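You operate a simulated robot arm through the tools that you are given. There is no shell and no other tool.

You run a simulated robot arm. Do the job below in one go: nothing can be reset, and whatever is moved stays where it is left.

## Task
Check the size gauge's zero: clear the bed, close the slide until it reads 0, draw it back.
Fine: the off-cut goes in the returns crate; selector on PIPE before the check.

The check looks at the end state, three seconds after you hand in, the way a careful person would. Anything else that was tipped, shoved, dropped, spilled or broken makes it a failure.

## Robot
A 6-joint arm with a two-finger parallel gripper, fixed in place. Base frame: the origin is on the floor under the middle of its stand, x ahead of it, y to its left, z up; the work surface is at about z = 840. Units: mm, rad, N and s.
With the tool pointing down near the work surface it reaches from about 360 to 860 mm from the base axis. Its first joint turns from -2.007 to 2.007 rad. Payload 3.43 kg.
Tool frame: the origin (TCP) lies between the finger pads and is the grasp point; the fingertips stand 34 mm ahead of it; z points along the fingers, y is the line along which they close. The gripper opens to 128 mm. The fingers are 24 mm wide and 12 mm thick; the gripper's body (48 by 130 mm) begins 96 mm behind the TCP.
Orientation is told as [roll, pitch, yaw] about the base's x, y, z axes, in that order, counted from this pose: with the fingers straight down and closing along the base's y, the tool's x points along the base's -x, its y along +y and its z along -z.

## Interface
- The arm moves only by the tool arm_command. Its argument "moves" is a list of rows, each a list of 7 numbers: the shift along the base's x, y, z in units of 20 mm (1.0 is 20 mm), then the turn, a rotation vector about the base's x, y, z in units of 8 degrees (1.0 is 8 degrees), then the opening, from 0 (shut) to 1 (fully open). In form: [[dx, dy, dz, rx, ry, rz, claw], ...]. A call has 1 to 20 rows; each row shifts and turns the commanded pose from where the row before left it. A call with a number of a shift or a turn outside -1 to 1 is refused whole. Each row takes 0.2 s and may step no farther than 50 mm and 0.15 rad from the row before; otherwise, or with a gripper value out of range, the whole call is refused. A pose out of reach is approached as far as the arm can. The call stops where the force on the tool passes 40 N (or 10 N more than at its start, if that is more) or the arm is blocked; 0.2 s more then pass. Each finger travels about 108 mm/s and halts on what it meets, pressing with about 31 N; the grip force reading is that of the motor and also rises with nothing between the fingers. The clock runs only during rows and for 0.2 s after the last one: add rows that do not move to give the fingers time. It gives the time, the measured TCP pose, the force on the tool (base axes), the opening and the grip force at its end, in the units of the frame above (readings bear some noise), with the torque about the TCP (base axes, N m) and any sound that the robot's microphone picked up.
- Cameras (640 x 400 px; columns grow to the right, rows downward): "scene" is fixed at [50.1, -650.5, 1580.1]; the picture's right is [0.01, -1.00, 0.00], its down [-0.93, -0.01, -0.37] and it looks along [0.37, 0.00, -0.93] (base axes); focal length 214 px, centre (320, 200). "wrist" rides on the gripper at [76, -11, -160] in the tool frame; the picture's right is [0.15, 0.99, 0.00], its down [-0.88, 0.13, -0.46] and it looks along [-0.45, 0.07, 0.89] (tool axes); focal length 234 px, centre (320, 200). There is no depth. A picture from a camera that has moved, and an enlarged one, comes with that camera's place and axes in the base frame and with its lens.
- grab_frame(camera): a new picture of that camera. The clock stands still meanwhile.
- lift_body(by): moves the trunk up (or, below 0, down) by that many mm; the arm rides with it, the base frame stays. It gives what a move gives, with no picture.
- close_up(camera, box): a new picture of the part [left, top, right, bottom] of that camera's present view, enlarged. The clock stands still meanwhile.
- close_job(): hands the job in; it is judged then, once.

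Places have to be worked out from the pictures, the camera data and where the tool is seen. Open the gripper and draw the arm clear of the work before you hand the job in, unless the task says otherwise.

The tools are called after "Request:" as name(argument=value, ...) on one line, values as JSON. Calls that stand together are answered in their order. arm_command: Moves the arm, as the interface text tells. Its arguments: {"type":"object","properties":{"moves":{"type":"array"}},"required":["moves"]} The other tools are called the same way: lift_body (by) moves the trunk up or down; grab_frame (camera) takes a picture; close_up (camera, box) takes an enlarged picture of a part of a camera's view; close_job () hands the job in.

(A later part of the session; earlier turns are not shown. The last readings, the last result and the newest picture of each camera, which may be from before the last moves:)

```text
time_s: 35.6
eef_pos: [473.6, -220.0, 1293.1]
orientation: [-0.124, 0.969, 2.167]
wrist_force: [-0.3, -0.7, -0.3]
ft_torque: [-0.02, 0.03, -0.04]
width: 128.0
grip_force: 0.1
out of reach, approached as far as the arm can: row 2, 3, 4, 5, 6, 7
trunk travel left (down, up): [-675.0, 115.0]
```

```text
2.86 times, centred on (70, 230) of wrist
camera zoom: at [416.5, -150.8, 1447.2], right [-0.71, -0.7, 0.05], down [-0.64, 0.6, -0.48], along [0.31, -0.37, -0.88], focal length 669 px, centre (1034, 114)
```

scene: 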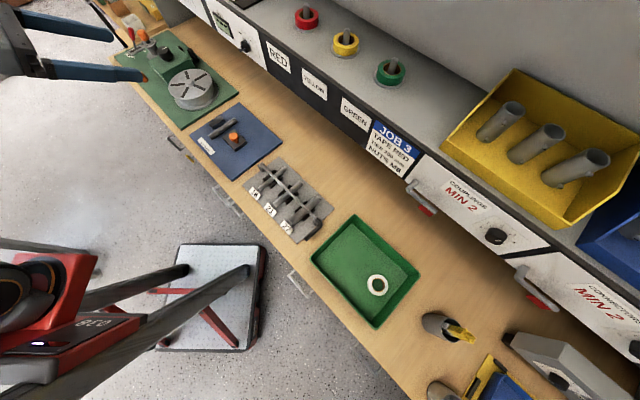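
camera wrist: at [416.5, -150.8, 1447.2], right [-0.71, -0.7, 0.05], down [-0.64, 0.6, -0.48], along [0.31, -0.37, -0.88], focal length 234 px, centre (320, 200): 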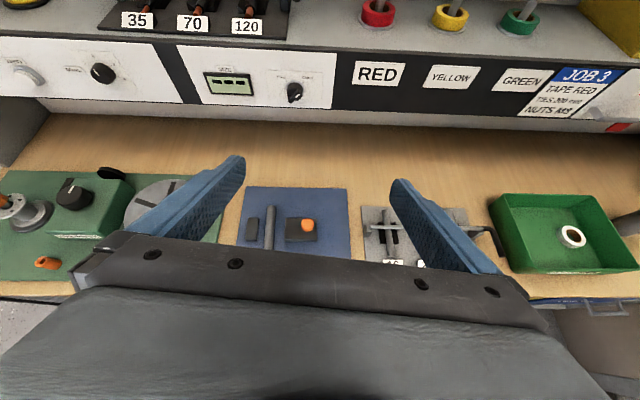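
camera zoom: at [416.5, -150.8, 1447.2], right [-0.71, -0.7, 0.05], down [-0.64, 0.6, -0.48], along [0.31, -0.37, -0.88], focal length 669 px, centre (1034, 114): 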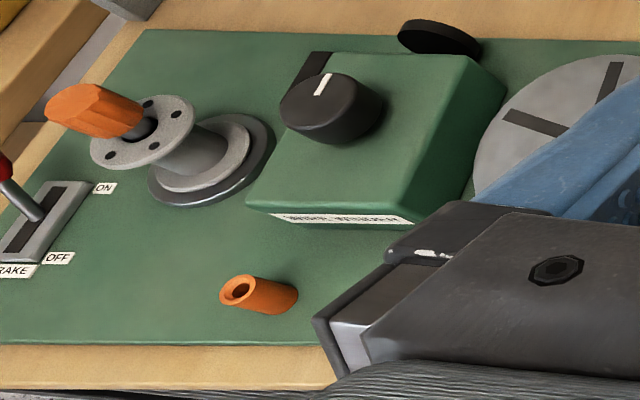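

The knob's white mark points at CABLE, so it must turn counter-clockwise to PIPE. The green tray has a label on its front face; I move right along the bench and lower the trunk a bit to read it and the bench front.

Request:
arm_command(moves=[[-0.72, -0.7, 0, 0, 0, 0, 1], [-0.72, -0.7, 0, 0, 0, 0, 1], [-0.72, -0.7, 0, 0, 0, 0, 1], [-0.72, -0.7, 0, 0, 0, 0, 1], [-0.72, -0.7, 0, 0, 0, 0, 1], [-0.72, -0.7, 0, 0, 0, 0, 1], [-0.72, -0.7, 0, 0, 0, 0, 1], [-0.72, -0.7, 0, 0, 0, 0, 1], [-0.72, -0.7, 0, 0, 0, 0, 1], [-0.72, -0.7, 0, 0, 0, 0, 1], [-0.72, -0.7, 0, 0, 0, 0, 1], [-0.72, -0.7, 0, 0, 0, 0, 1], [-0.72, -0.7, 0, 0, 0, 0, 1], [-0.72, -0.7, 0, 0, 0, 0, 1], [-0.72, -0.7, 0, 0, 0, 0, 1], [-0.72, -0.7, 0, 0, 0, 0, 1], [0, 0, 0, 0, 0, 0, 1], [0, 0, 0, 0, 0, 0, 1]])

Request:
lift_body(by=-200)

Request:
grab_frame(camera="wrist")

Request:
grab_frame(camera="scene")

```text
time_s: 39.4
eef_pos: [372.3, -392.2, 1269.1]
orientation: [-0.098, 0.974, 2.165]
wrist_force: [0.5, -0.4, 0.7]
ft_torque: [0.04, -0.02, -0.01]
width: 128.1
grip_force: 0.0
out of reach, approached as far as the arm can: row 1, 2, 3, 4, 5, 6, 7, 10, 11, 12, 13, 14, 15, 16
trunk travel left (down, up): [-675.0, 115.0]
```

```text
time_s: 41.6
eef_pos: [427.2, -393.5, 1067.5]
orientation: [-0.097, 0.974, 2.164]
wrist_force: [-0.5, -0.8, 1.0]
ft_torque: [-0.02, 0.01, 0.0]
width: 127.9
grip_force: 0.0
trunk travel left (down, up): [-475.0, 315.0]
```

```text
taken
camera wrist: at [373.2, -320.3, 1220.6], right [-0.73, -0.69, 0.07], down [-0.63, 0.62, -0.48], along [0.29, -0.39, -0.87], focal length 234 px, centre (320, 200)
```

wrist: 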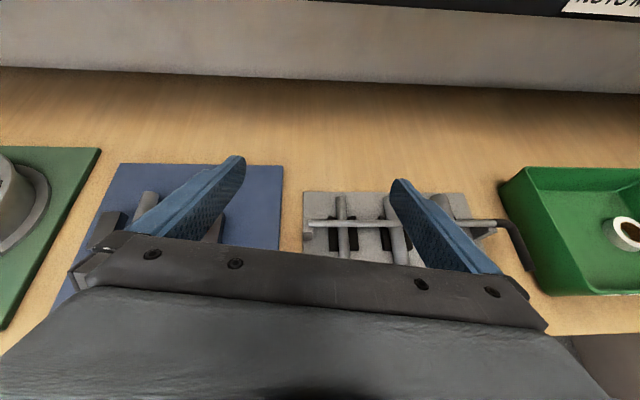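

```text
taken
```

scene: 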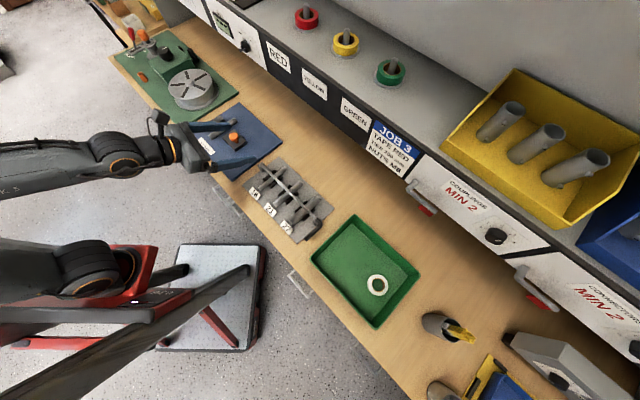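

The trunk is 200 mm lower and the view is clear of obstacles. I move farther right so the camera looks over the front of the green tray.

Request:
arm_command(moves=[[-0.87, -0.69, 0, 0, 0, 0, 1], [-0.87, -0.69, 0, 0, 0, 0, 1], [-0.87, -0.69, 0, 0, 0, 0, 1], [-0.87, -0.69, 0, 0, 0, 0, 1], [-0.87, -0.69, 0, 0, 0, 0, 1], [-0.87, -0.69, 0, 0, 0, 0, 1], [-0.87, -0.69, 0, 0, 0, 0, 1], [-0.87, -0.69, 0, 0, 0, 0, 1], [-0.87, -0.69, 0, 0, 0, 0, 1], [-0.87, -0.69, 0, 0, 0, 0, 1], [-0.87, -0.69, 0, 0, 0, 0, 1], [-0.87, -0.69, 0, 0, 0, 0, 1], [-0.87, -0.69, 0, 0, 0, 0, 1], [-0.87, -0.69, 0, 0, 0, 0, 1], [-0.87, -0.69, 0, 0, 0, 0, 1], [-0.87, -0.69, 0, 0, 0, 0, 1], [0, 0, 0, 0, 0, 0, 1], [0, 0, 0, 0, 0, 0, 1]])

Request:
grab_frame(camera="wrist")

Request:
grab_frame(camera="scene")

```text
time_s: 45.4
eef_pos: [328.2, -484.7, 1047.2]
orientation: [-0.098, 0.975, 2.165]
wrist_force: [-0.2, -0.3, -0.6]
ft_torque: [0.0, -0.02, -0.01]
width: 128.0
grip_force: 0.1
out of reach, approached as far as the arm can: row 1, 2, 3, 4, 5, 6, 7, 8, 9, 10, 11, 12, 13
trunk travel left (down, up): [-475.0, 315.0]
```

```text
taken
camera wrist: at [273.2, -412.4, 1198.6], right [-0.73, -0.68, 0.07], down [-0.63, 0.62, -0.48], along [0.29, -0.39, -0.87], focal length 234 px, centre (320, 200)
```

wrist: 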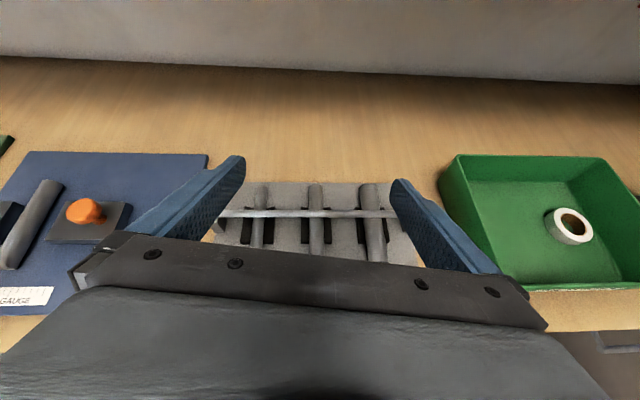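

```text
taken
```

scene: 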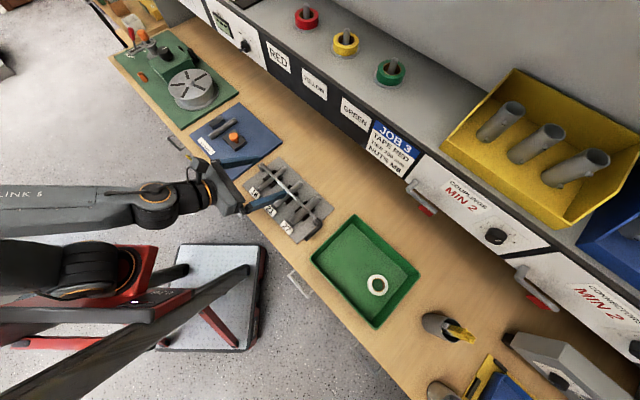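

The arm is near a wrist limit facing square to the bench out here. I rotate the tool to face more along the direction from the robot to the tray and continue.

Request:
arm_command(moves=[[0, 0, 0, 0, 0, -1, 1], [0, 0, 0, 0, 0, -1, 1], [0, 0, 0, 0, 0, -1, 1], [0, 0, 0, 0, 0, -1, 1], [-0.9, -0.4, 0, 0, 0, 0, 1], [-0.9, -0.4, 0, 0, 0, 0, 1], [-0.9, -0.4, 0, 0, 0, 0, 1], [-0.9, -0.4, 0, 0, 0, 0, 1], [-0.9, -0.4, 0, 0, 0, 0, 1], [-0.9, -0.4, 0, 0, 0, 0, 1], [-0.9, -0.4, 0, 0, 0, 0, 1], [-0.9, -0.4, 0, 0, 0, 0, 1], [-0.9, -0.4, 0, 0, 0, 0, 1], [-0.9, -0.4, 0, 0, 0, 0, 1], [0, 0, 0, 0, 0, 0, 1]])

Request:
grab_frame(camera="wrist")

```text
time_s: 48.6
eef_pos: [166.7, -561.6, 1045.5]
orientation: [-0.086, 0.974, 1.606]
wrist_force: [-0.1, -0.4, 0.7]
ft_torque: [-0.02, 0.02, -0.02]
width: 128.1
grip_force: 0.1
out of reach, approached as far as the arm can: row 2, 13, 14
trunk travel left (down, up): [-475.0, 315.0]
```

```text
taken
camera wrist: at [159.6, -471.7, 1198.7], right [-0.98, -0.19, 0.07], down [-0.2, 0.85, -0.48], along [0.03, -0.48, -0.87], focal length 234 px, centre (320, 200)
```

wrist: 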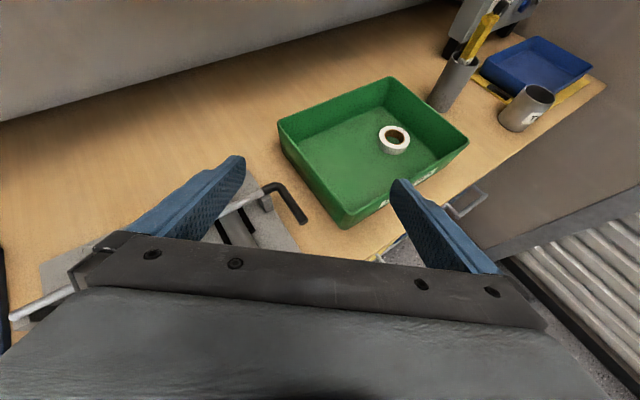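

The front label on the green tray is just behind the finger. I shift a little and roll the view to expose it.

Request:
arm_command(moves=[[0, 0, 0, 0, 0, -1, 1], [0, 0, 0, 0, 0, -1, 1], [0.3, 0.3, 0, 0, 0, -1, 1], [0, 0, 0, 0, 0, 0, 1]])

Request:
grab_frame(camera="wrist")

Request:
close_up(camera="wrist", box=[200, 80, 440, 260])

```text
time_s: 49.6
eef_pos: [175.9, -545.9, 1029.7]
orientation: [-0.088, 0.891, 1.346]
wrist_force: [0.4, -0.4, -0.5]
ft_torque: [-0.03, 0.0, -0.02]
width: 127.7
grip_force: 0.1
out of reach, approached as far as the arm can: row 1, 2
trunk travel left (down, up): [-475.0, 315.0]
```

```text
taken
camera wrist: at [190.1, -469.4, 1189.5], right [-1.0, 0.07, 0.06], down [0.04, 0.91, -0.41], along [-0.08, -0.4, -0.91], focal length 234 px, centre (320, 200)
```

wrist: 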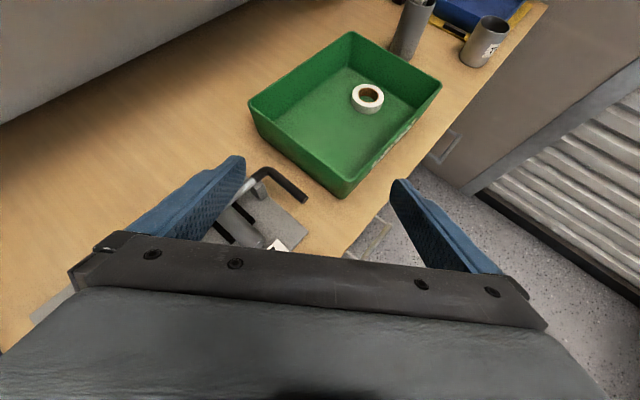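

```text
2.22 times, centred on (320, 170) of wrist
camera zoom: at [190.1, -469.4, 1189.5], right [-1.0, 0.07, 0.06], down [0.04, 0.91, -0.41], along [-0.08, -0.4, -0.91], focal length 520 px, centre (320, 267)
```

zoom: 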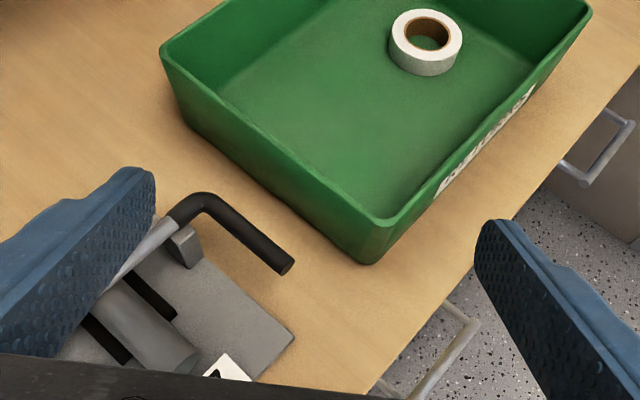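

A tight enlargement on the label may be readable even at this steep angle.

Request:
close_up(camera="wrist", box=[360, 110, 424, 160])

Request:
close_up(camera="wrist", box=[450, 0, 540, 70])

```text
8.00 times, centred on (392, 135) of wrist
camera zoom: at [190.1, -469.4, 1189.5], right [-1.0, 0.07, 0.06], down [0.04, 0.91, -0.41], along [-0.08, -0.4, -0.91], focal length 1873 px, centre (-256, 720)
```

zoom: 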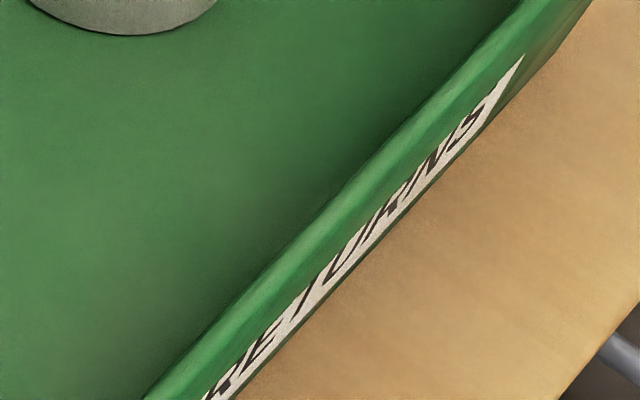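

```text
5.71 times, centred on (495, 35) of wrist
camera zoom: at [190.1, -469.4, 1189.5], right [-1.0, 0.07, 0.06], down [0.04, 0.91, -0.41], along [-0.08, -0.4, -0.91], focal length 1338 px, centre (-680, 1143)
```

zoom: 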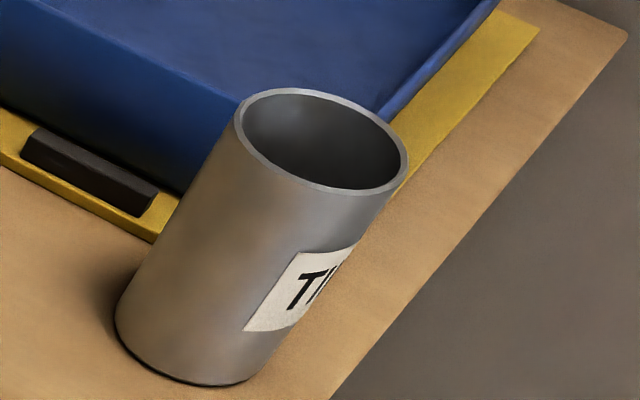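

The green tray's label reads "(R)ETURNS", so that is the returns crate. Now I untilt the tool, and head back over the gauge with the fingers closing along the bench (yaw about -46°) for a close look.

Request:
arm_command(moves=[[0, 0, 0.5, 0.993, -0.115, 0, 1], [0, 0, 0.5, 0.993, -0.115, 0, 1], [0, 0, 0.5, 0.993, -0.115, 0, 1], [0, 0, 0.5, 0.993, -0.115, 0, 1], [0, 0, 0, 0.993, -0.115, 0, 1], [0, 0, 0, 0.993, -0.115, 0, 1], [0, 0, 0, 0.45, -0.05, 0, 1], [0, 0, 0, 0, 0, 0, 1], [0, 0, 0, 0, 0, 0, 1]])

```text
time_s: 51.6
eef_pos: [176.4, -544.4, 1070.3]
orientation: [-0.003, -0.008, 1.386]
wrist_force: [0.4, -0.1, 0.2]
ft_torque: [0.0, 0.01, 0.02]
width: 128.4
grip_force: 0.1
trunk travel left (down, up): [-475.0, 315.0]
```

Tool is vertical again (yaw 1.386). Now I yaw to about -0.80 and travel to above the gauge at z≈1070.

Request:
arm_command(moves=[[1, 0.57, 0, 0, 0, -1, 1], [1, 0.57, 0, 0, 0, -1, 1], [1, 0.57, 0, 0, 0, -1, 1], [1, 0.57, 0, 0, 0, -1, 1], [1, 0.57, 0, 0, 0, -1, 1], [1, 0.57, 0, 0, 0, -1, 1], [1, 0.57, 0, 0, 0, -1, 1], [1, 0.57, 0, 0, 0, -1, 1], [1, 0.57, 0, 0, 0, -1, 1], [1, 0.57, 0, 0, 0, -1, 1], [1, 0.57, 0, 0, 0, -1, 1], [1, 0.57, 0, 0, 0, -1, 1], [1, 0.57, 0, 0, 0, -1, 1], [1, 0.57, 0, 0, 0, -1, 1], [1, 0.57, 0, 0, 0, -1, 1], [1, 0.57, 0, 0, 0, -0.66, 1], [1, 0.57, 0, 0, 0, 0, 1], [1, 0.57, 0, 0, 0, 0, 1], [0.5, 0.57, 0, 0, 0, 0, 1], [0, 0, 0, 0, 0, 0, 1]])

Request:
grab_frame(camera="wrist")

Request:
grab_frame(camera="scene")

```text
time_s: 55.8
eef_pos: [544.5, -329.1, 1070.3]
orientation: [-0.002, -0.008, -0.8]
wrist_force: [-1.0, 0.2, -0.4]
ft_torque: [0.05, -0.01, -0.02]
width: 128.1
grip_force: 0.0
trunk travel left (down, up): [-475.0, 315.0]
```

```text
taken
camera wrist: at [483.2, -281.1, 1229.8], right [0.61, 0.79, 0.0], down [0.71, -0.54, 0.46], along [0.37, -0.28, -0.89], focal length 234 px, centre (320, 200)
```

wrist: 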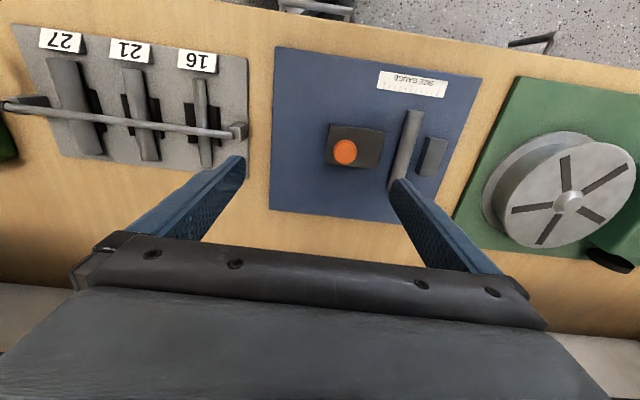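

```text
taken
```

scene: 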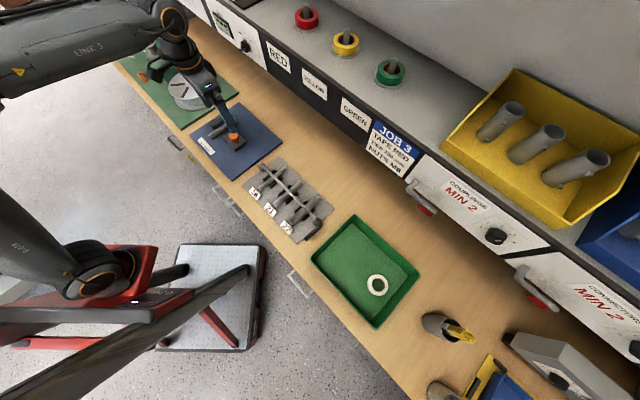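

I enlarge the gauge from this closer, well-known camera position to measure the plate, rod, jaw and slide.

Request:
close_up(camera="wrist", box=[310, 60, 470, 200])

Request:
close_up(camera="wrist", box=[260, 30, 500, 230])

```text
2.86 times, centred on (390, 130) of wrist
camera zoom: at [483.2, -281.1, 1229.8], right [0.61, 0.79, 0.0], down [0.71, -0.54, 0.46], along [0.37, -0.28, -0.89], focal length 669 px, centre (120, 400)
```

zoom: 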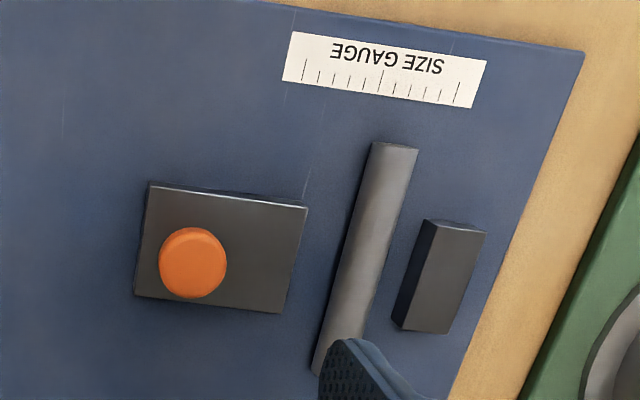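

```text
2.00 times, centred on (380, 130) of wrist
camera zoom: at [483.2, -281.1, 1229.8], right [0.61, 0.79, 0.0], down [0.71, -0.54, 0.46], along [0.37, -0.28, -0.89], focal length 468 px, centre (200, 340)
```

zoom: 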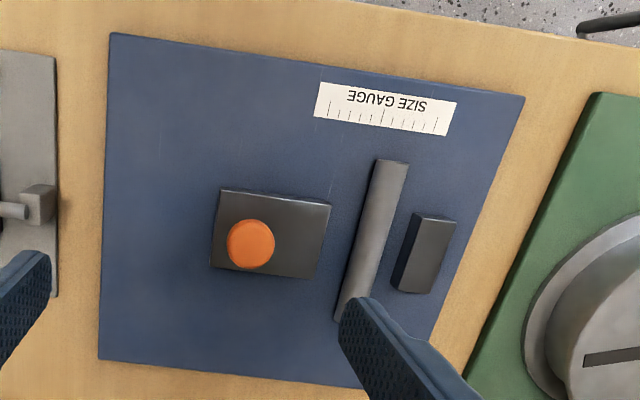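

Measured (bench axes at 45°, S along bench, N away from robot): rod centre at S≈291, N≈632, Ø≈22, length ≈125; fixed jaw face at S≈326; slide from S≈166 to 252 with knob at S≈192. I move over the rod to z=960 with a narrower opening for a check.

Request:
arm_command(moves=[[0.896, 0.7275, -0.917, 0.04, 0.04, 0.107, 0.6], [0.896, 0.7275, -0.917, 0, 0, 0, 0.4], [0.896, 0.7275, -0.917, 0, 0, 0, 0.3], [0.896, 0.7275, -0.917, 0, 0, 0, 0.3], [0.896, 0.7275, -0.917, 0, 0, 0, 0.3], [0.896, 0.7275, -0.917, 0, 0, 0, 0.3], [0, 0, 0, 0, 0, 0, 0.3], [0, 0, 0, 0, 0, 0, 0.3]])

Request:
grab_frame(camera="wrist")

Request:
close_up(camera="wrist", box=[220, 80, 420, 240])

Request:
close_up(camera="scene", box=[180, 80, 300, 190])

```text
time_s: 57.6
eef_pos: [653.8, -241.4, 958.7]
orientation: [0.0, -0.001, -0.785]
wrist_force: [-0.2, -0.1, -0.4]
ft_torque: [-0.01, -0.02, -0.03]
width: 38.4
grip_force: 0.1
trunk travel left (down, up): [-475.0, 315.0]
```

```text
taken
camera wrist: at [592.2, -195.1, 1118.8], right [0.6, 0.8, 0.0], down [0.72, -0.53, 0.46], along [0.36, -0.27, -0.89], focal length 234 px, centre (320, 200)
```

wrist: 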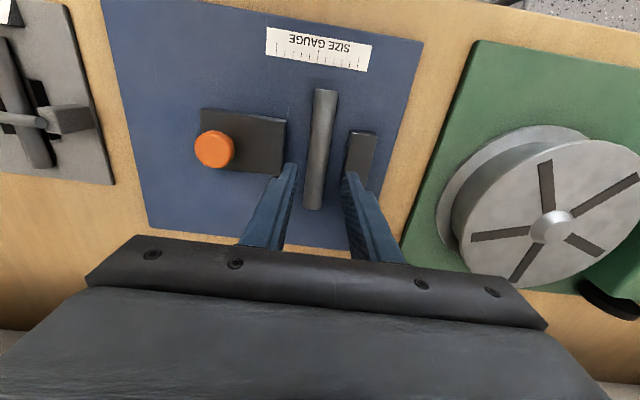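

```text
2.50 times, centred on (320, 160) of wrist
camera zoom: at [592.2, -195.1, 1118.8], right [0.6, 0.8, 0.0], down [0.72, -0.53, 0.46], along [0.36, -0.27, -0.89], focal length 585 px, centre (320, 300)
```

zoom: 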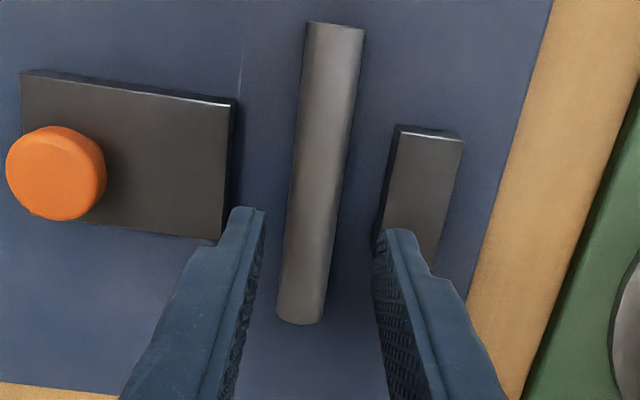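

```text
3.64 times, centred on (240, 135) of scene
camera zoom: at [50.1, -650.5, 1580.1], right [0.01, -1.0, 0.0], down [-0.93, -0.01, -0.37], along [0.37, 0.0, -0.93], focal length 780 px, centre (611, 436)
```

zoom: 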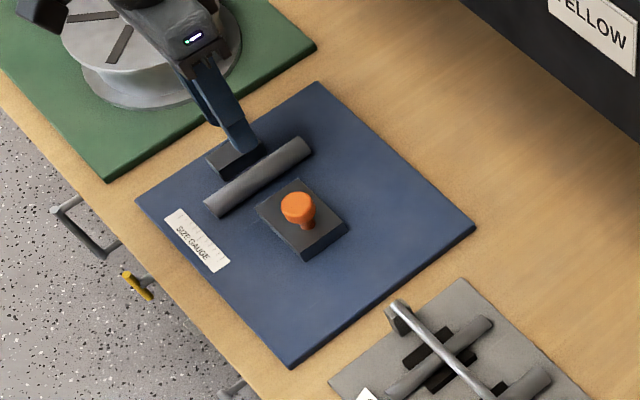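

Rod centre S≈290, Ø≈22.5, 28 mm to the slide and ~19 mm to the fixed jaw, so a 31 mm opening centred on the rod fits. I lower to fingertip height just above the jaw to verify clearance.

Request:
arm_command(moves=[[-0.065, -0.065, -0.78, 0, 0, 0.2, 0.242], [0, 0, -0.78, 0, 0, 0, 0.242], [0, 0, -0.78, 0, 0, 0, 0.242], [0, 0, 0, 0, 0, 0, 0.242], [0, 0, 0, 0, 0, 0, 0.242]])

Request:
close_up(camera="wrist", box=[220, 80, 420, 240])

Request:
close_up(camera="scene", box=[190, 90, 270, 160])

```text
time_s: 58.8
eef_pos: [652.5, -241.9, 911.6]
orientation: [-0.001, 0.0, -0.757]
wrist_force: [0.0, -0.1, 0.0]
ft_torque: [0.02, 0.01, 0.03]
width: 31.1
grip_force: 0.1
trunk travel left (down, up): [-475.0, 315.0]
```

```text
2.50 times, centred on (320, 160) of wrist
camera zoom: at [589.6, -198.1, 1072.2], right [0.57, 0.82, 0.0], down [0.73, -0.51, 0.45], along [0.37, -0.26, -0.89], focal length 585 px, centre (320, 300)
```

zoom: 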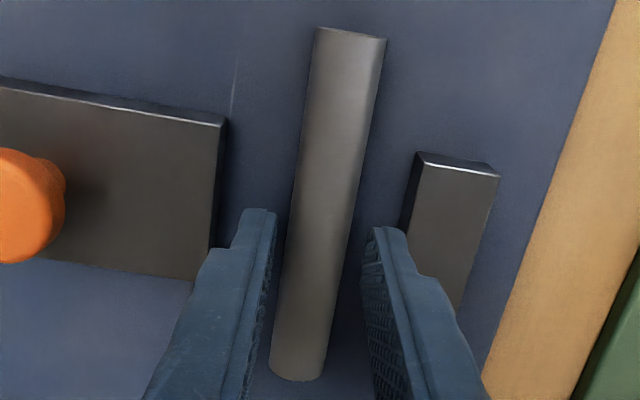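

```text
5.71 times, centred on (230, 125) of scene
camera zoom: at [50.1, -650.5, 1580.1], right [0.01, -1.0, 0.0], down [-0.93, -0.01, -0.37], along [0.37, 0.0, -0.93], focal length 1226 px, centre (834, 629)
```

zoom: 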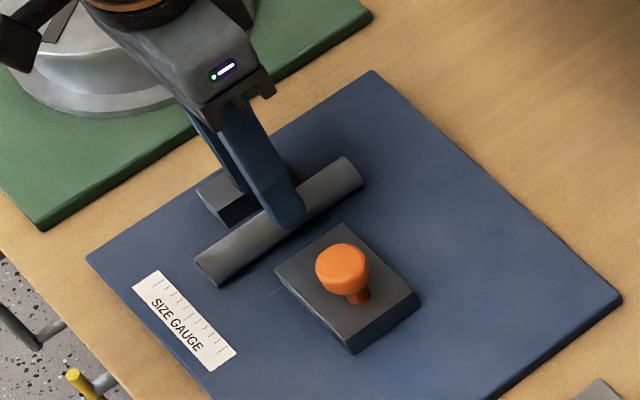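

Fingers straddle the rod with ~3–4 mm to the jaw and to the rod. I lower to put the tips just above the plate (TCP z≈886) and then close gently.

Request:
arm_command(moves=[[0, 0, -0.5, 0, 0, 0, 0.242], [0, 0, -0.4, 0, 0, 0, 0.242], [0, 0, -0.38, 0, 0, 0, 0.242], [0, 0, 0, 0, 0, 0, 0.242]])

Request:
close_up(camera="wrist", box=[220, 80, 420, 240])

```text
time_s: 59.8
eef_pos: [651.8, -243.4, 887.6]
orientation: [0.0, 0.0, -0.756]
wrist_force: [-0.3, -0.5, -0.1]
ft_torque: [0.01, 0.0, 0.03]
width: 31.0
grip_force: 0.1
trunk travel left (down, up): [-475.0, 315.0]
```

```text
2.50 times, centred on (320, 160) of wrist
camera zoom: at [589.5, -198.8, 1047.4], right [0.57, 0.82, 0.0], down [0.73, -0.51, 0.45], along [0.37, -0.26, -0.89], focal length 585 px, centre (320, 300)
```

zoom: 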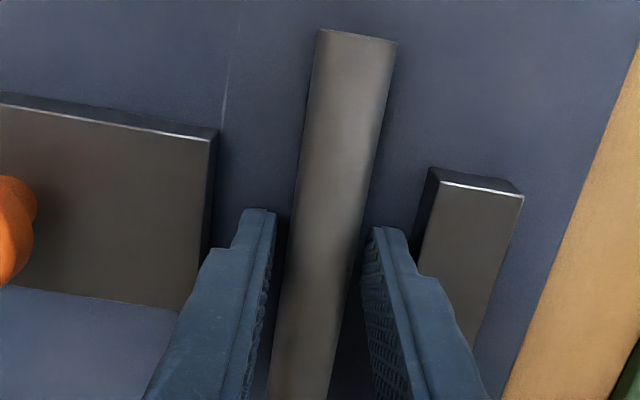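

No contact and the rod sits cleanly between the pads. I close the gripper on the rod.

Request:
arm_command(moves=[[0, 0, 0, 0, 0, 0, 0.17], [0, 0, 0, 0, 0, 0, 0], [0, 0, 0, 0, 0, 0, 0], [0, 0, 0, 0, 0, 0, 0]])

Request:
arm_command(moves=[[0, 0, 0.3, 0, 0, 0, 0], [0, 0, 0.5, 0, 0, 0, 0], [0, 0, 0.6, 0, 0, 0, 0], [0, 0, 0, 0, 0, 0, 0]])

Request:
close_up(camera="wrist", box=[200, 60, 440, 240])

Request:
close_up(camera="scene", box=[190, 90, 270, 160])

```text
time_s: 60.8
eef_pos: [651.4, -242.5, 887.3]
orientation: [-0.001, 0.001, -0.756]
wrist_force: [-0.9, -0.3, -0.8]
ft_torque: [-0.01, -0.04, -0.01]
width: 22.1
grip_force: 30.7
trunk travel left (down, up): [-475.0, 315.0]
```

```text
time_s: 61.8
eef_pos: [652.6, -242.0, 914.0]
orientation: [-0.001, 0.0, -0.757]
wrist_force: [-0.7, -0.3, -1.0]
ft_torque: [-0.01, 0.02, 0.0]
width: 21.9
grip_force: 31.0
trunk travel left (down, up): [-475.0, 315.0]
```

```text
2.22 times, centred on (320, 150) of wrist
camera zoom: at [589.3, -197.3, 1075.0], right [0.57, 0.82, 0.0], down [0.73, -0.51, 0.45], along [0.37, -0.26, -0.89], focal length 520 px, centre (320, 311)
```

zoom: 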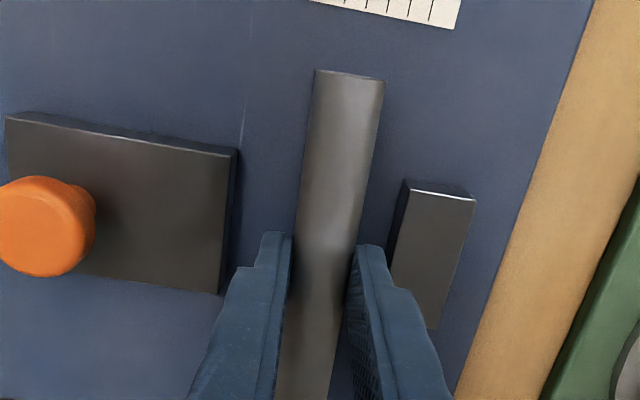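

```text
5.71 times, centred on (230, 125) of scene
camera zoom: at [50.1, -650.5, 1580.1], right [0.01, -1.0, 0.0], down [-0.93, -0.01, -0.37], along [0.37, 0.0, -0.93], focal length 1226 px, centre (834, 629)
```

zoom: 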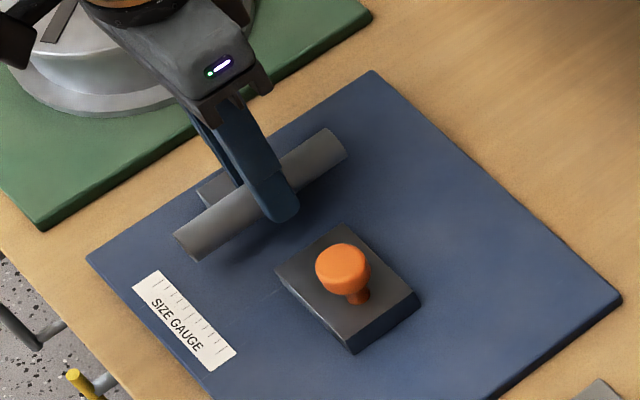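

The rod (off-cut) is held at 22 mm width and is off the plate. I raise it to z≈1010 and carry it along the bench toward the RETURNS tray (rim S -616…-349, N 530…733; tape roll near S≈-552).

Request:
arm_command(moves=[[0, 0, 0.96, 0, 0, 0, 0], [0, 0, 0.96, 0, 0, 0, 0], [0, 0, 0.96, 0, 0, 0, 0], [0, 0, 0.96, 0, 0, 0, 0], [0, 0, 0.96, 0, 0, 0, 0], [-0.6, -0.6, 0, 0, 0, 0, 0], [-1, -1, 0, 0, 0, 0, 0], [-1, -1, 0, 0, 0, 0, 0], [-1, -1, 0, 0, 0, 0, 0], [-1, -1, 0, 0, 0, 0, 0], [-1, -1, 0, 0, 0, 0, 0], [-1, -1, 0, 0, 0, 0, 0], [-1, -1, 0, 0, 0, 0, 0], [-1, -1, 0, 0, 0, 0, 0], [-1, -1, 0, 0, 0, 0, 0], [-1, -1, 0, 0, 0, 0, 0]])

Request:
grab_frame(camera="scene")

```text
time_s: 65.2
eef_pos: [440.2, -455.3, 1011.9]
orientation: [-0.001, 0.001, -0.755]
wrist_force: [-0.5, -0.3, -0.2]
ft_torque: [-0.01, 0.04, -0.02]
width: 22.1
grip_force: 30.9
trunk travel left (down, up): [-475.0, 315.0]
```

```text
taken
```

scene: 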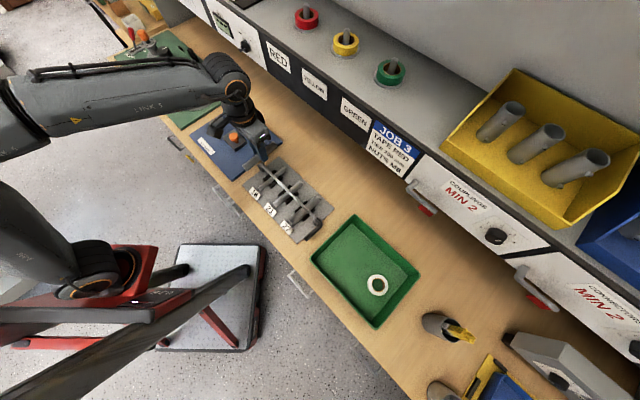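

Carry is clean. I continue to above the left half of the RETURNS tray (target S≈-405, N≈630).

Request:
arm_command(moves=[[-1, -0.985, 0, 0, 0, 0, 0], [-1, -0.985, 0, 0, 0, 0, 0], [-1, -0.985, 0, 0, 0, 0, 0], [-1, -0.985, 0, 0, 0, 0, 0], [-1, -0.985, 0, 0, 0, 0, 0], [-1, -0.985, 0, 0, 0, 0, 0], [-1, -0.985, 0, 0, 0, 0, 0], [-1, -0.985, 0, 0, 0, 0, 0], [-1, -0.985, 0, 0, 0, 0, 0], [-1, -0.985, 0, 0, 0, 0, 0], [-1, -0.985, 0, 0, 0, 0, 0], [-1, -0.985, 0, 0, 0, 0, 0], [-1, -0.985, 0, 0, 0, 0, 0], [-1, -0.985, 0, 0, 0, 0, 0], [0, 0, 0, 0, 0, 0, 0], [0, 0, 0, 0, 0, 0, 0]])

Request:
grab_frame(camera="wrist")

Request:
close_up(camera="scene", box=[280, 180, 440, 340])

```text
time_s: 68.6
eef_pos: [159.3, -729.2, 1011.4]
orientation: [0.0, 0.003, -0.758]
wrist_force: [0.2, -0.9, -1.2]
ft_torque: [0.01, -0.01, -0.02]
width: 21.9
grip_force: 31.2
trunk travel left (down, up): [-475.0, 315.0]
```

```text
taken
camera wrist: at [97.7, -685.4, 1170.7], right [0.57, 0.82, 0.0], down [0.73, -0.51, 0.45], along [0.37, -0.26, -0.89], focal length 234 px, centre (320, 200)
```

wrist: 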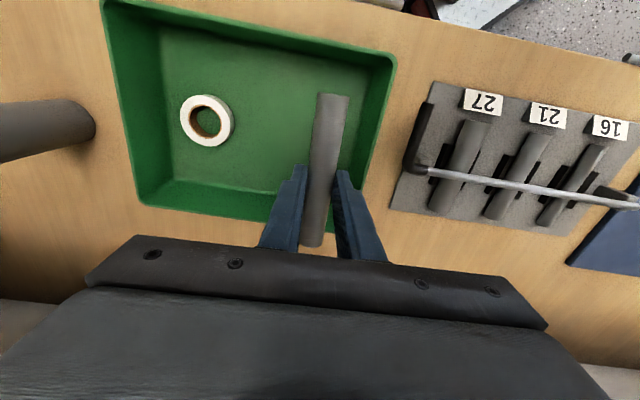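

```text
2.50 times, centred on (360, 260) of scene
camera zoom: at [50.1, -650.5, 1580.1], right [0.01, -1.0, 0.0], down [-0.93, -0.01, -0.37], along [0.37, 0.0, -0.93], focal length 536 px, centre (220, 50)
```

zoom: 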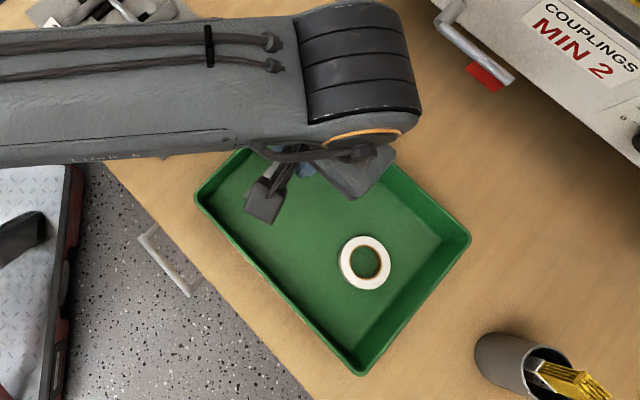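

The rod sits over the tray's left half with ≥25 mm to each wall and well away from the tape roll. I lower it in, first to z≈903.

Request:
arm_command(moves=[[0, 0, -0.9, 0, 0, 0, 0], [0, 0, -0.9, 0, 0, 0, 0], [0, 0, -0.9, 0, 0, 0, 0], [0, 0, -0.9, 0, 0, 0, 0], [0, 0, -0.9, 0, 0, 0, 0], [0, 0, -0.9, 0, 0, 0, 0], [0, 0, 0, 0, 0, 0, 0]])

Request:
grab_frame(camera="wrist")

```text
time_s: 70.2
eef_pos: [160.5, -730.7, 902.5]
orientation: [-0.002, -0.001, -0.758]
wrist_force: [0.7, -0.2, -0.4]
ft_torque: [0.01, 0.0, -0.01]
width: 22.3
grip_force: 31.1
trunk travel left (down, up): [-475.0, 315.0]
```

```text
taken
camera wrist: at [97.6, -685.2, 1063.1], right [0.57, 0.82, 0.0], down [0.73, -0.51, 0.45], along [0.37, -0.26, -0.89], focal length 234 px, centre (320, 200)
```

wrist: 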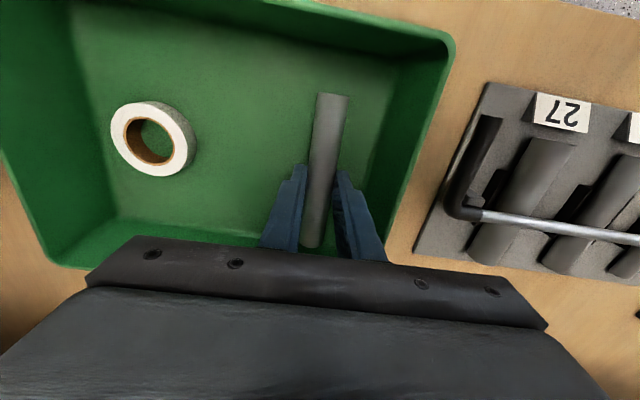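

Everything clear; rod bottom is about 18 mm above the tray floor. I lower in small steps watching the force.

Request:
arm_command(moves=[[0, 0, -0.4, 0, 0, 0, 0], [0, 0, -0.3, 0, 0, 0, 0], [0, 0, -0.1, 0, 0, 0, 0]])

Request:
arm_command(moves=[[0, 0, -0.1, 0, 0, 0, 0], [0, 0, 0, 0, 0, 0, 0]])

```text
time_s: 71.0
eef_pos: [160.2, -730.4, 886.3]
orientation: [-0.003, 0.002, -0.758]
wrist_force: [-0.2, 0.4, -0.4]
ft_torque: [-0.01, -0.02, 0.02]
width: 22.3
grip_force: 30.3
trunk travel left (down, up): [-475.0, 315.0]
```

```text
time_s: 71.6
eef_pos: [160.3, -730.3, 884.1]
orientation: [-0.002, 0.0, -0.758]
wrist_force: [-1.0, 0.7, -1.2]
ft_torque: [-0.02, 0.0, 0.01]
width: 22.2
grip_force: 30.9
trunk travel left (down, up): [-475.0, 315.0]
```

No contact yet at z=884. I continue in 1 mm steps.

Request:
arm_command(moves=[[0, 0, -0.06, 0, 0, 0, 0], [0, 0, 0, 0, 0, 0, 0]])

Request:
arm_command(moves=[[0, 0, -0.06, 0, 0, 0, 0], [0, 0, 0, 0, 0, 0, 0]])

Request:
close_up(camera="wrist", box=[220, 70, 420, 260])

```text
time_s: 72.2
eef_pos: [159.8, -729.1, 884.2]
orientation: [-0.002, 0.001, -0.756]
wrist_force: [-0.5, 0.2, -1.2]
ft_torque: [0.02, -0.01, 0.03]
width: 22.0
grip_force: 31.1
trunk travel left (down, up): [-475.0, 315.0]
```

```text
time_s: 72.8
eef_pos: [161.0, -730.1, 883.1]
orientation: [-0.002, 0.0, -0.758]
wrist_force: [0.4, -0.2, -0.7]
ft_torque: [0.02, -0.01, -0.03]
width: 22.0
grip_force: 31.0
trunk travel left (down, up): [-475.0, 315.0]
```

```text
2.11 times, centred on (320, 165) of wrist
camera zoom: at [97.7, -685.5, 1042.6], right [0.57, 0.82, 0.0], down [0.73, -0.51, 0.45], along [0.37, -0.26, -0.89], focal length 493 px, centre (320, 274)
```

zoom: 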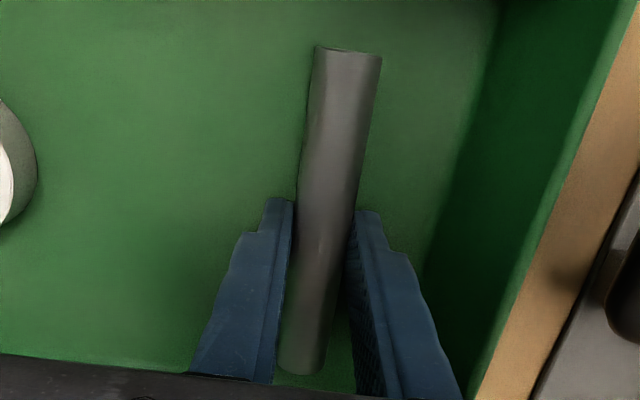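

Still no contact force; I continue stepping down.

Request:
arm_command(moves=[[0, 0, -0.08, 0, 0, 0, 0], [0, 0, 0, 0, 0, 0, 0]])

Request:
arm_command(moves=[[0, 0, -0.08, 0, 0, 0, 0], [0, 0, 0, 0, 0, 0, 0]])

```text
time_s: 73.4
eef_pos: [161.1, -730.4, 881.0]
orientation: [-0.002, -0.001, -0.756]
wrist_force: [-0.5, 0.4, 3.5]
ft_torque: [0.09, 0.15, 0.01]
width: 22.2
grip_force: 31.1
trunk travel left (down, up): [-475.0, 315.0]
```

```text
time_s: 74.0
eef_pos: [159.8, -729.9, 881.1]
orientation: [-0.003, -0.002, -0.757]
wrist_force: [1.6, -2.2, 17.2]
ft_torque: [0.29, 0.35, -0.02]
width: 21.9
grip_force: 30.9
trunk travel left (down, up): [-475.0, 315.0]
```

Contact with the tray floor is felt (17 N). I back off about 1.5 mm to unload and then open a little to release.

Request:
arm_command(moves=[[0, 0, 0.07, 0, 0, 0, 0], [0, 0, 0, 0, 0, 0, 0], [0, 0, 0, 0, 0, 0, 0.19], [0, 0, 0, 0, 0, 0, 0.26], [0, 0, 0, 0, 0, 0, 0.28]])

Request:
close_up(camera="wrist", box=[220, 70, 420, 260])

```text
time_s: 75.2
eef_pos: [161.0, -729.4, 880.8]
orientation: [0.001, 0.002, -0.758]
wrist_force: [0.4, -0.5, 0.4]
ft_torque: [-0.02, 0.01, 0.03]
width: 36.0
grip_force: 0.1
trunk travel left (down, up): [-475.0, 315.0]
```

```text
2.11 times, centred on (320, 165) of wrist
camera zoom: at [97.1, -685.1, 1040.4], right [0.57, 0.82, 0.0], down [0.73, -0.51, 0.45], along [0.37, -0.26, -0.89], focal length 493 px, centre (320, 274)
```

zoom: 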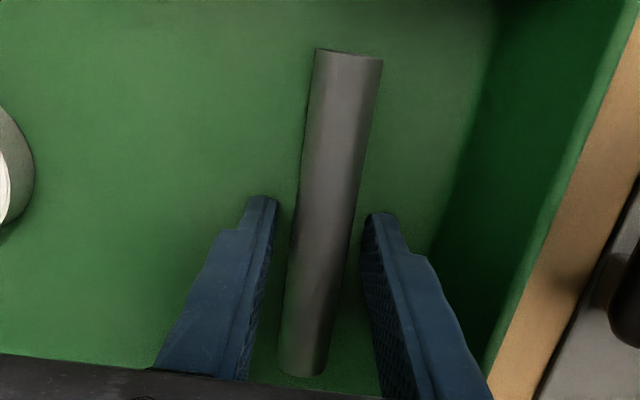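

The rod rests in the tray and the fingers are free of it. I rise straight up to z≈1010 and check that it stays put.

Request:
arm_command(moves=[[0, 0, 0.3, 0, 0, 0, 0.28], [0, 0, 0.6, 0, 0, 0, 0.28], [0, 0, 1, 0, 0, 0, 0.28], [0, 0, 1, 0, 0, 0, 0.28], [0, 0, 1, 0, 0, 0, 0.28], [0, 0, 1, 0, 0, 0, 0.28], [0, 0, 1, 0, 0, 0, 0.28], [0, 0, 0.6, 0, 0, 0, 0.28]])

Request:
grab_frame(camera="wrist")

```text
time_s: 77.0
eef_pos: [160.7, -729.5, 1011.7]
orientation: [0.0, 0.001, -0.758]
wrist_force: [0.1, 0.5, 0.1]
ft_torque: [0.01, -0.01, 0.01]
width: 35.9
grip_force: 0.1
trunk travel left (down, up): [-475.0, 315.0]
```

```text
taken
camera wrist: at [97.7, -684.7, 1170.8], right [0.57, 0.82, 0.0], down [0.73, -0.51, 0.45], along [0.37, -0.26, -0.89], focal length 234 px, centre (320, 200)
```

wrist: 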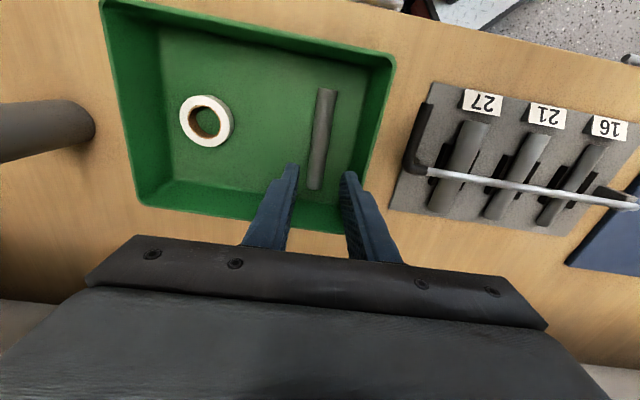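

The off-cut lies safely in the RETURNS tray. Triangulating from two views puts the selector knob axis at S≈222, z≈1143 on the panel plane N≈820 with its bar front at N≈792, pointing at CABLE (45° right). I now travel up to a standoff in front of the panel.

Request:
arm_command(moves=[[0.976, 0.943, 0.285, 0, 0, -0.2, 0.28], [0.976, 0.943, 0.285, 0, 0, 0, 0.28], [0.976, 0.943, 0.285, 0, 0, 0, 0.28], [0.976, 0.943, 0.285, 0, 0, 0, 0.28], [0.976, 0.943, 0.285, 0, 0, 0, 0.28], [0.976, 0.943, 0.285, 0, 0, 0, 0.28], [0.976, 0.943, 0.285, 0, 0, 0, 0.28], [0.976, 0.943, 0.285, 0, 0, 0, 0.28], [0.976, 0.943, 0.285, 0, 0, 0, 0.28], [0.976, 0.943, 0.285, 0, 0, 0, 0.28], [0.976, 0.943, 0.285, 0, 0, 0, 0.28], [0.976, 0.943, 0.285, 0, 0, 0, 0.28], [0.976, 0.943, 0.285, 0, 0, 0, 0.28], [0.976, 0.943, 0.285, 0, 0, 0, 0.28], [0.976, 0.943, 0.285, 0, 0, 0, 0.28], [0.976, 0.943, 0.285, 0, 0, 0, 0.28], [0.976, 0.943, 0.285, 0, 0, 0, 0.28], [0.976, 0.943, 0.285, 0, 0, 0, 0.28], [0.976, 0.943, 0.285, 0, 0, 0, 0.28], [0, 0, 0, 0, 0, 0, 0.28]])

Request:
arm_command(moves=[[0.4, 0.8, 0.285, -0.663, -0.663, 0, 0.28], [0.4, 0.8, 0.285, -0.663, -0.663, 0, 0.28], [0.4, 0.8, 0.285, -0.663, -0.663, 0, 0.28], [0.4, 0.8, 0.285, -0.663, -0.663, 0, 0.28], [0, 0, 0, -0.663, -0.663, 0, 0.28], [0, 0, 0, -0.663, -0.663, 0, 0.28], [0, 0, 0, -0.663, -0.663, 0, 0.28], [0, 0, 0, -0.663, -0.663, 0, 0.28], [0, 0, 0, 0, 0, 0, 0.28]])

Request:
grab_frame(camera="wrist")

Request:
grab_frame(camera="scene")

```text
time_s: 81.2
eef_pos: [530.7, -370.6, 1118.5]
orientation: [-0.002, 0.002, -0.786]
wrist_force: [0.7, -0.9, 0.8]
ft_torque: [-0.03, -0.03, -0.02]
width: 35.8
grip_force: 0.0
trunk travel left (down, up): [-475.0, 315.0]
```

```text
time_s: 83.2
eef_pos: [562.1, -306.2, 1142.4]
orientation: [-0.001, -1.046, -0.785]
wrist_force: [0.0, 0.1, -0.3]
ft_torque: [0.02, -0.03, 0.04]
width: 35.8
grip_force: 0.0
trunk travel left (down, up): [-475.0, 315.0]
```

```text
taken
camera wrist: at [430.3, -189.4, 1156.4], right [0.65, 0.75, -0.13], down [0.12, 0.06, 0.99], along [0.75, -0.66, -0.06], focal length 234 px, centre (320, 200)
```

wrist: 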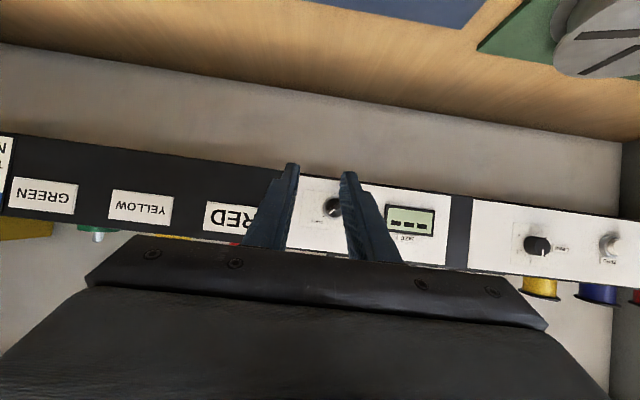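

```text
taken
```

scene: 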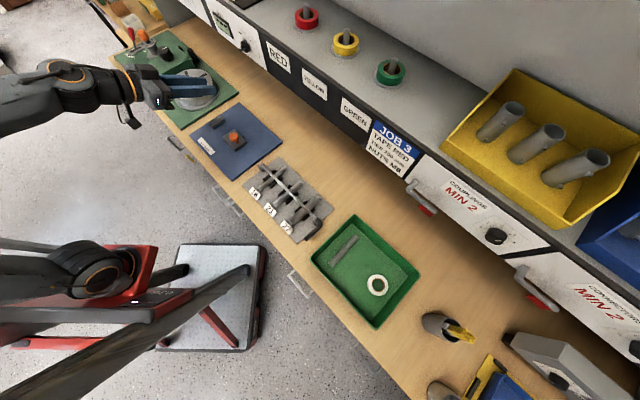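

The tool is 60° tilted and stable; the knob is visible between the fingers. I finish the tilt to horizontal, roll 45° so the fingers will straddle the bar, and move to S≈222, N≈660.

Request:
arm_command(moves=[[0.3, 0, 0, -0.663, -0.663, 0, 0.28], [0.3, 0, 0, -0.663, -0.663, 0, 0.28], [0.3, 0, 0, -0.663, -0.663, 0, 0.28], [0.3, 0, 0, -0.663, -0.663, 0, 0.28], [0.3, 0, 0, 0.663, -0.663, 0, 0.28], [0.3, 0, 0, 0.663, -0.663, 0, 0.28], [0.3, 0, 0, 0.663, -0.663, 0, 0.28], [0.3, 0, 0, 0.663, -0.663, 0, 0.28], [0.3, 0, 0, 0.663, -0.663, 0, 0.28], [0.4, 0, 0, 0.663, -0.663, 0, 0.28], [0, 0, 0, 0, 0, 0, 0.28], [0, 0, 0, 0, 0, 0, 0.28]])

Request:
grab_frame(camera="wrist")

Request:
close_up(camera="wrist", box=[220, 90, 420, 250])

Request:
close_up(camera="scene", box=[100, 0, 300, 140])

```text
time_s: 85.8
eef_pos: [641.3, -248.6, 1233.8]
orientation: [1.537, -0.797, -2.343]
wrist_force: [-0.8, 0.1, 0.5]
ft_torque: [0.0, 0.0, 0.03]
width: 36.1
grip_force: 0.0
out of reach, approached as far as the arm can: row 7, 8, 9, 10
trunk travel left (down, up): [-475.0, 315.0]
```

```text
taken
camera wrist: at [560.1, -101.2, 1175.0], right [0.59, 0.56, 0.59], down [-0.68, -0.05, 0.73], along [0.44, -0.83, 0.35], focal length 234 px, centre (320, 200)
```

wrist: 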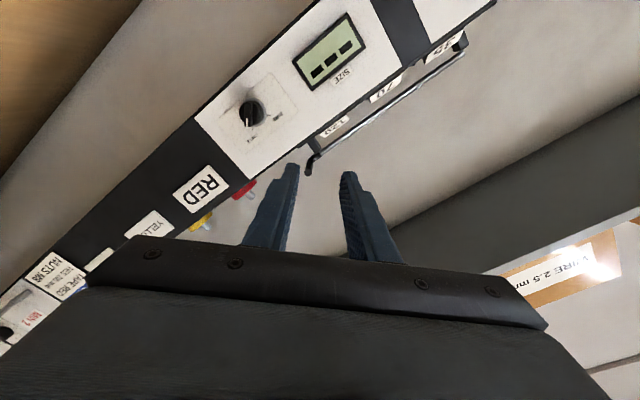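

```text
2.50 times, centred on (320, 170) of wrist
camera zoom: at [560.1, -101.2, 1175.0], right [0.59, 0.56, 0.59], down [-0.68, -0.05, 0.73], along [0.44, -0.83, 0.35], focal length 585 px, centre (320, 275)
```

zoom: 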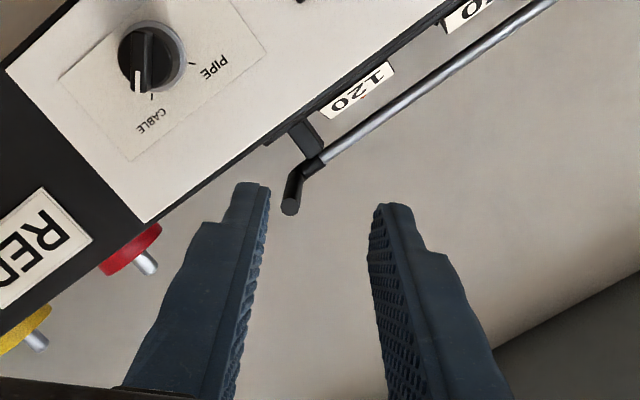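

```text
2.86 times, centred on (200, 70) of scene
camera zoom: at [50.1, -650.5, 1580.1], right [0.01, -1.0, 0.0], down [-0.93, -0.01, -0.37], along [0.37, 0.0, -0.93], focal length 613 px, centre (663, 571)
```

zoom: 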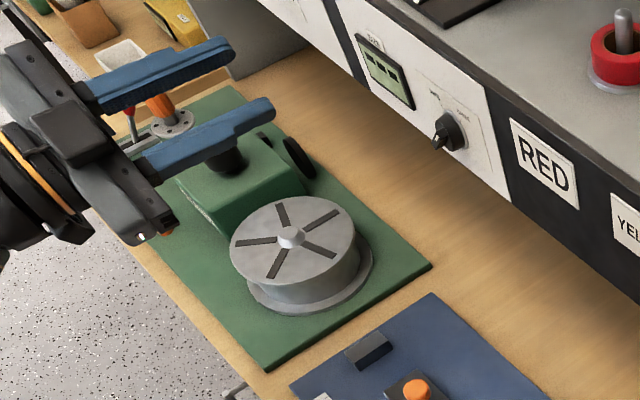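

The orientation is right but the arm had to float 90 mm up (wrist limit when the target is low relative to the shoulder). Lowering the trunk should cure that, so I drop it by 150 mm and look again.

Request:
lift_body(by=-150)

Request:
grab_frame(camera="wrist")

Request:
grab_frame(camera="scene")

```text
time_s: 87.5
eef_pos: [681.5, -248.8, 1083.4]
orientation: [1.537, -0.798, -2.343]
wrist_force: [0.8, 0.2, 0.0]
ft_torque: [0.01, -0.01, -0.01]
width: 35.7
grip_force: 0.0
trunk travel left (down, up): [-325.0, 465.0]
```

```text
taken
camera wrist: at [601.7, -101.3, 1024.9], right [0.59, 0.56, 0.59], down [-0.68, -0.05, 0.73], along [0.44, -0.83, 0.35], focal length 234 px, centre (320, 200)
```

wrist: 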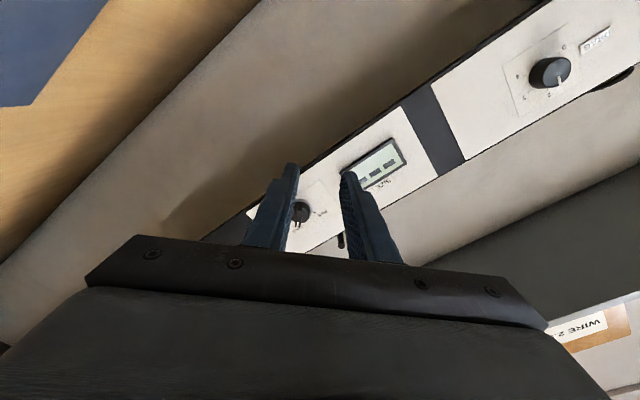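

```text
taken
```

scene: 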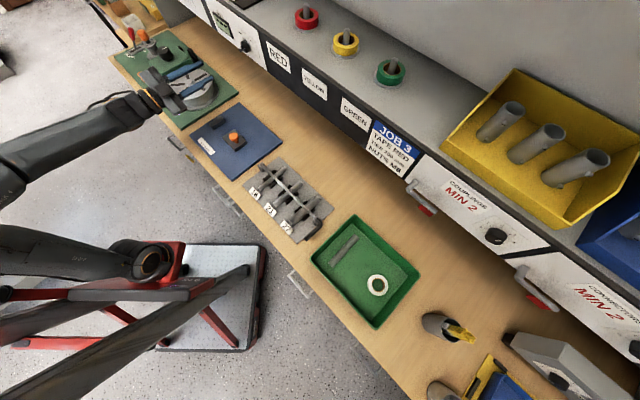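

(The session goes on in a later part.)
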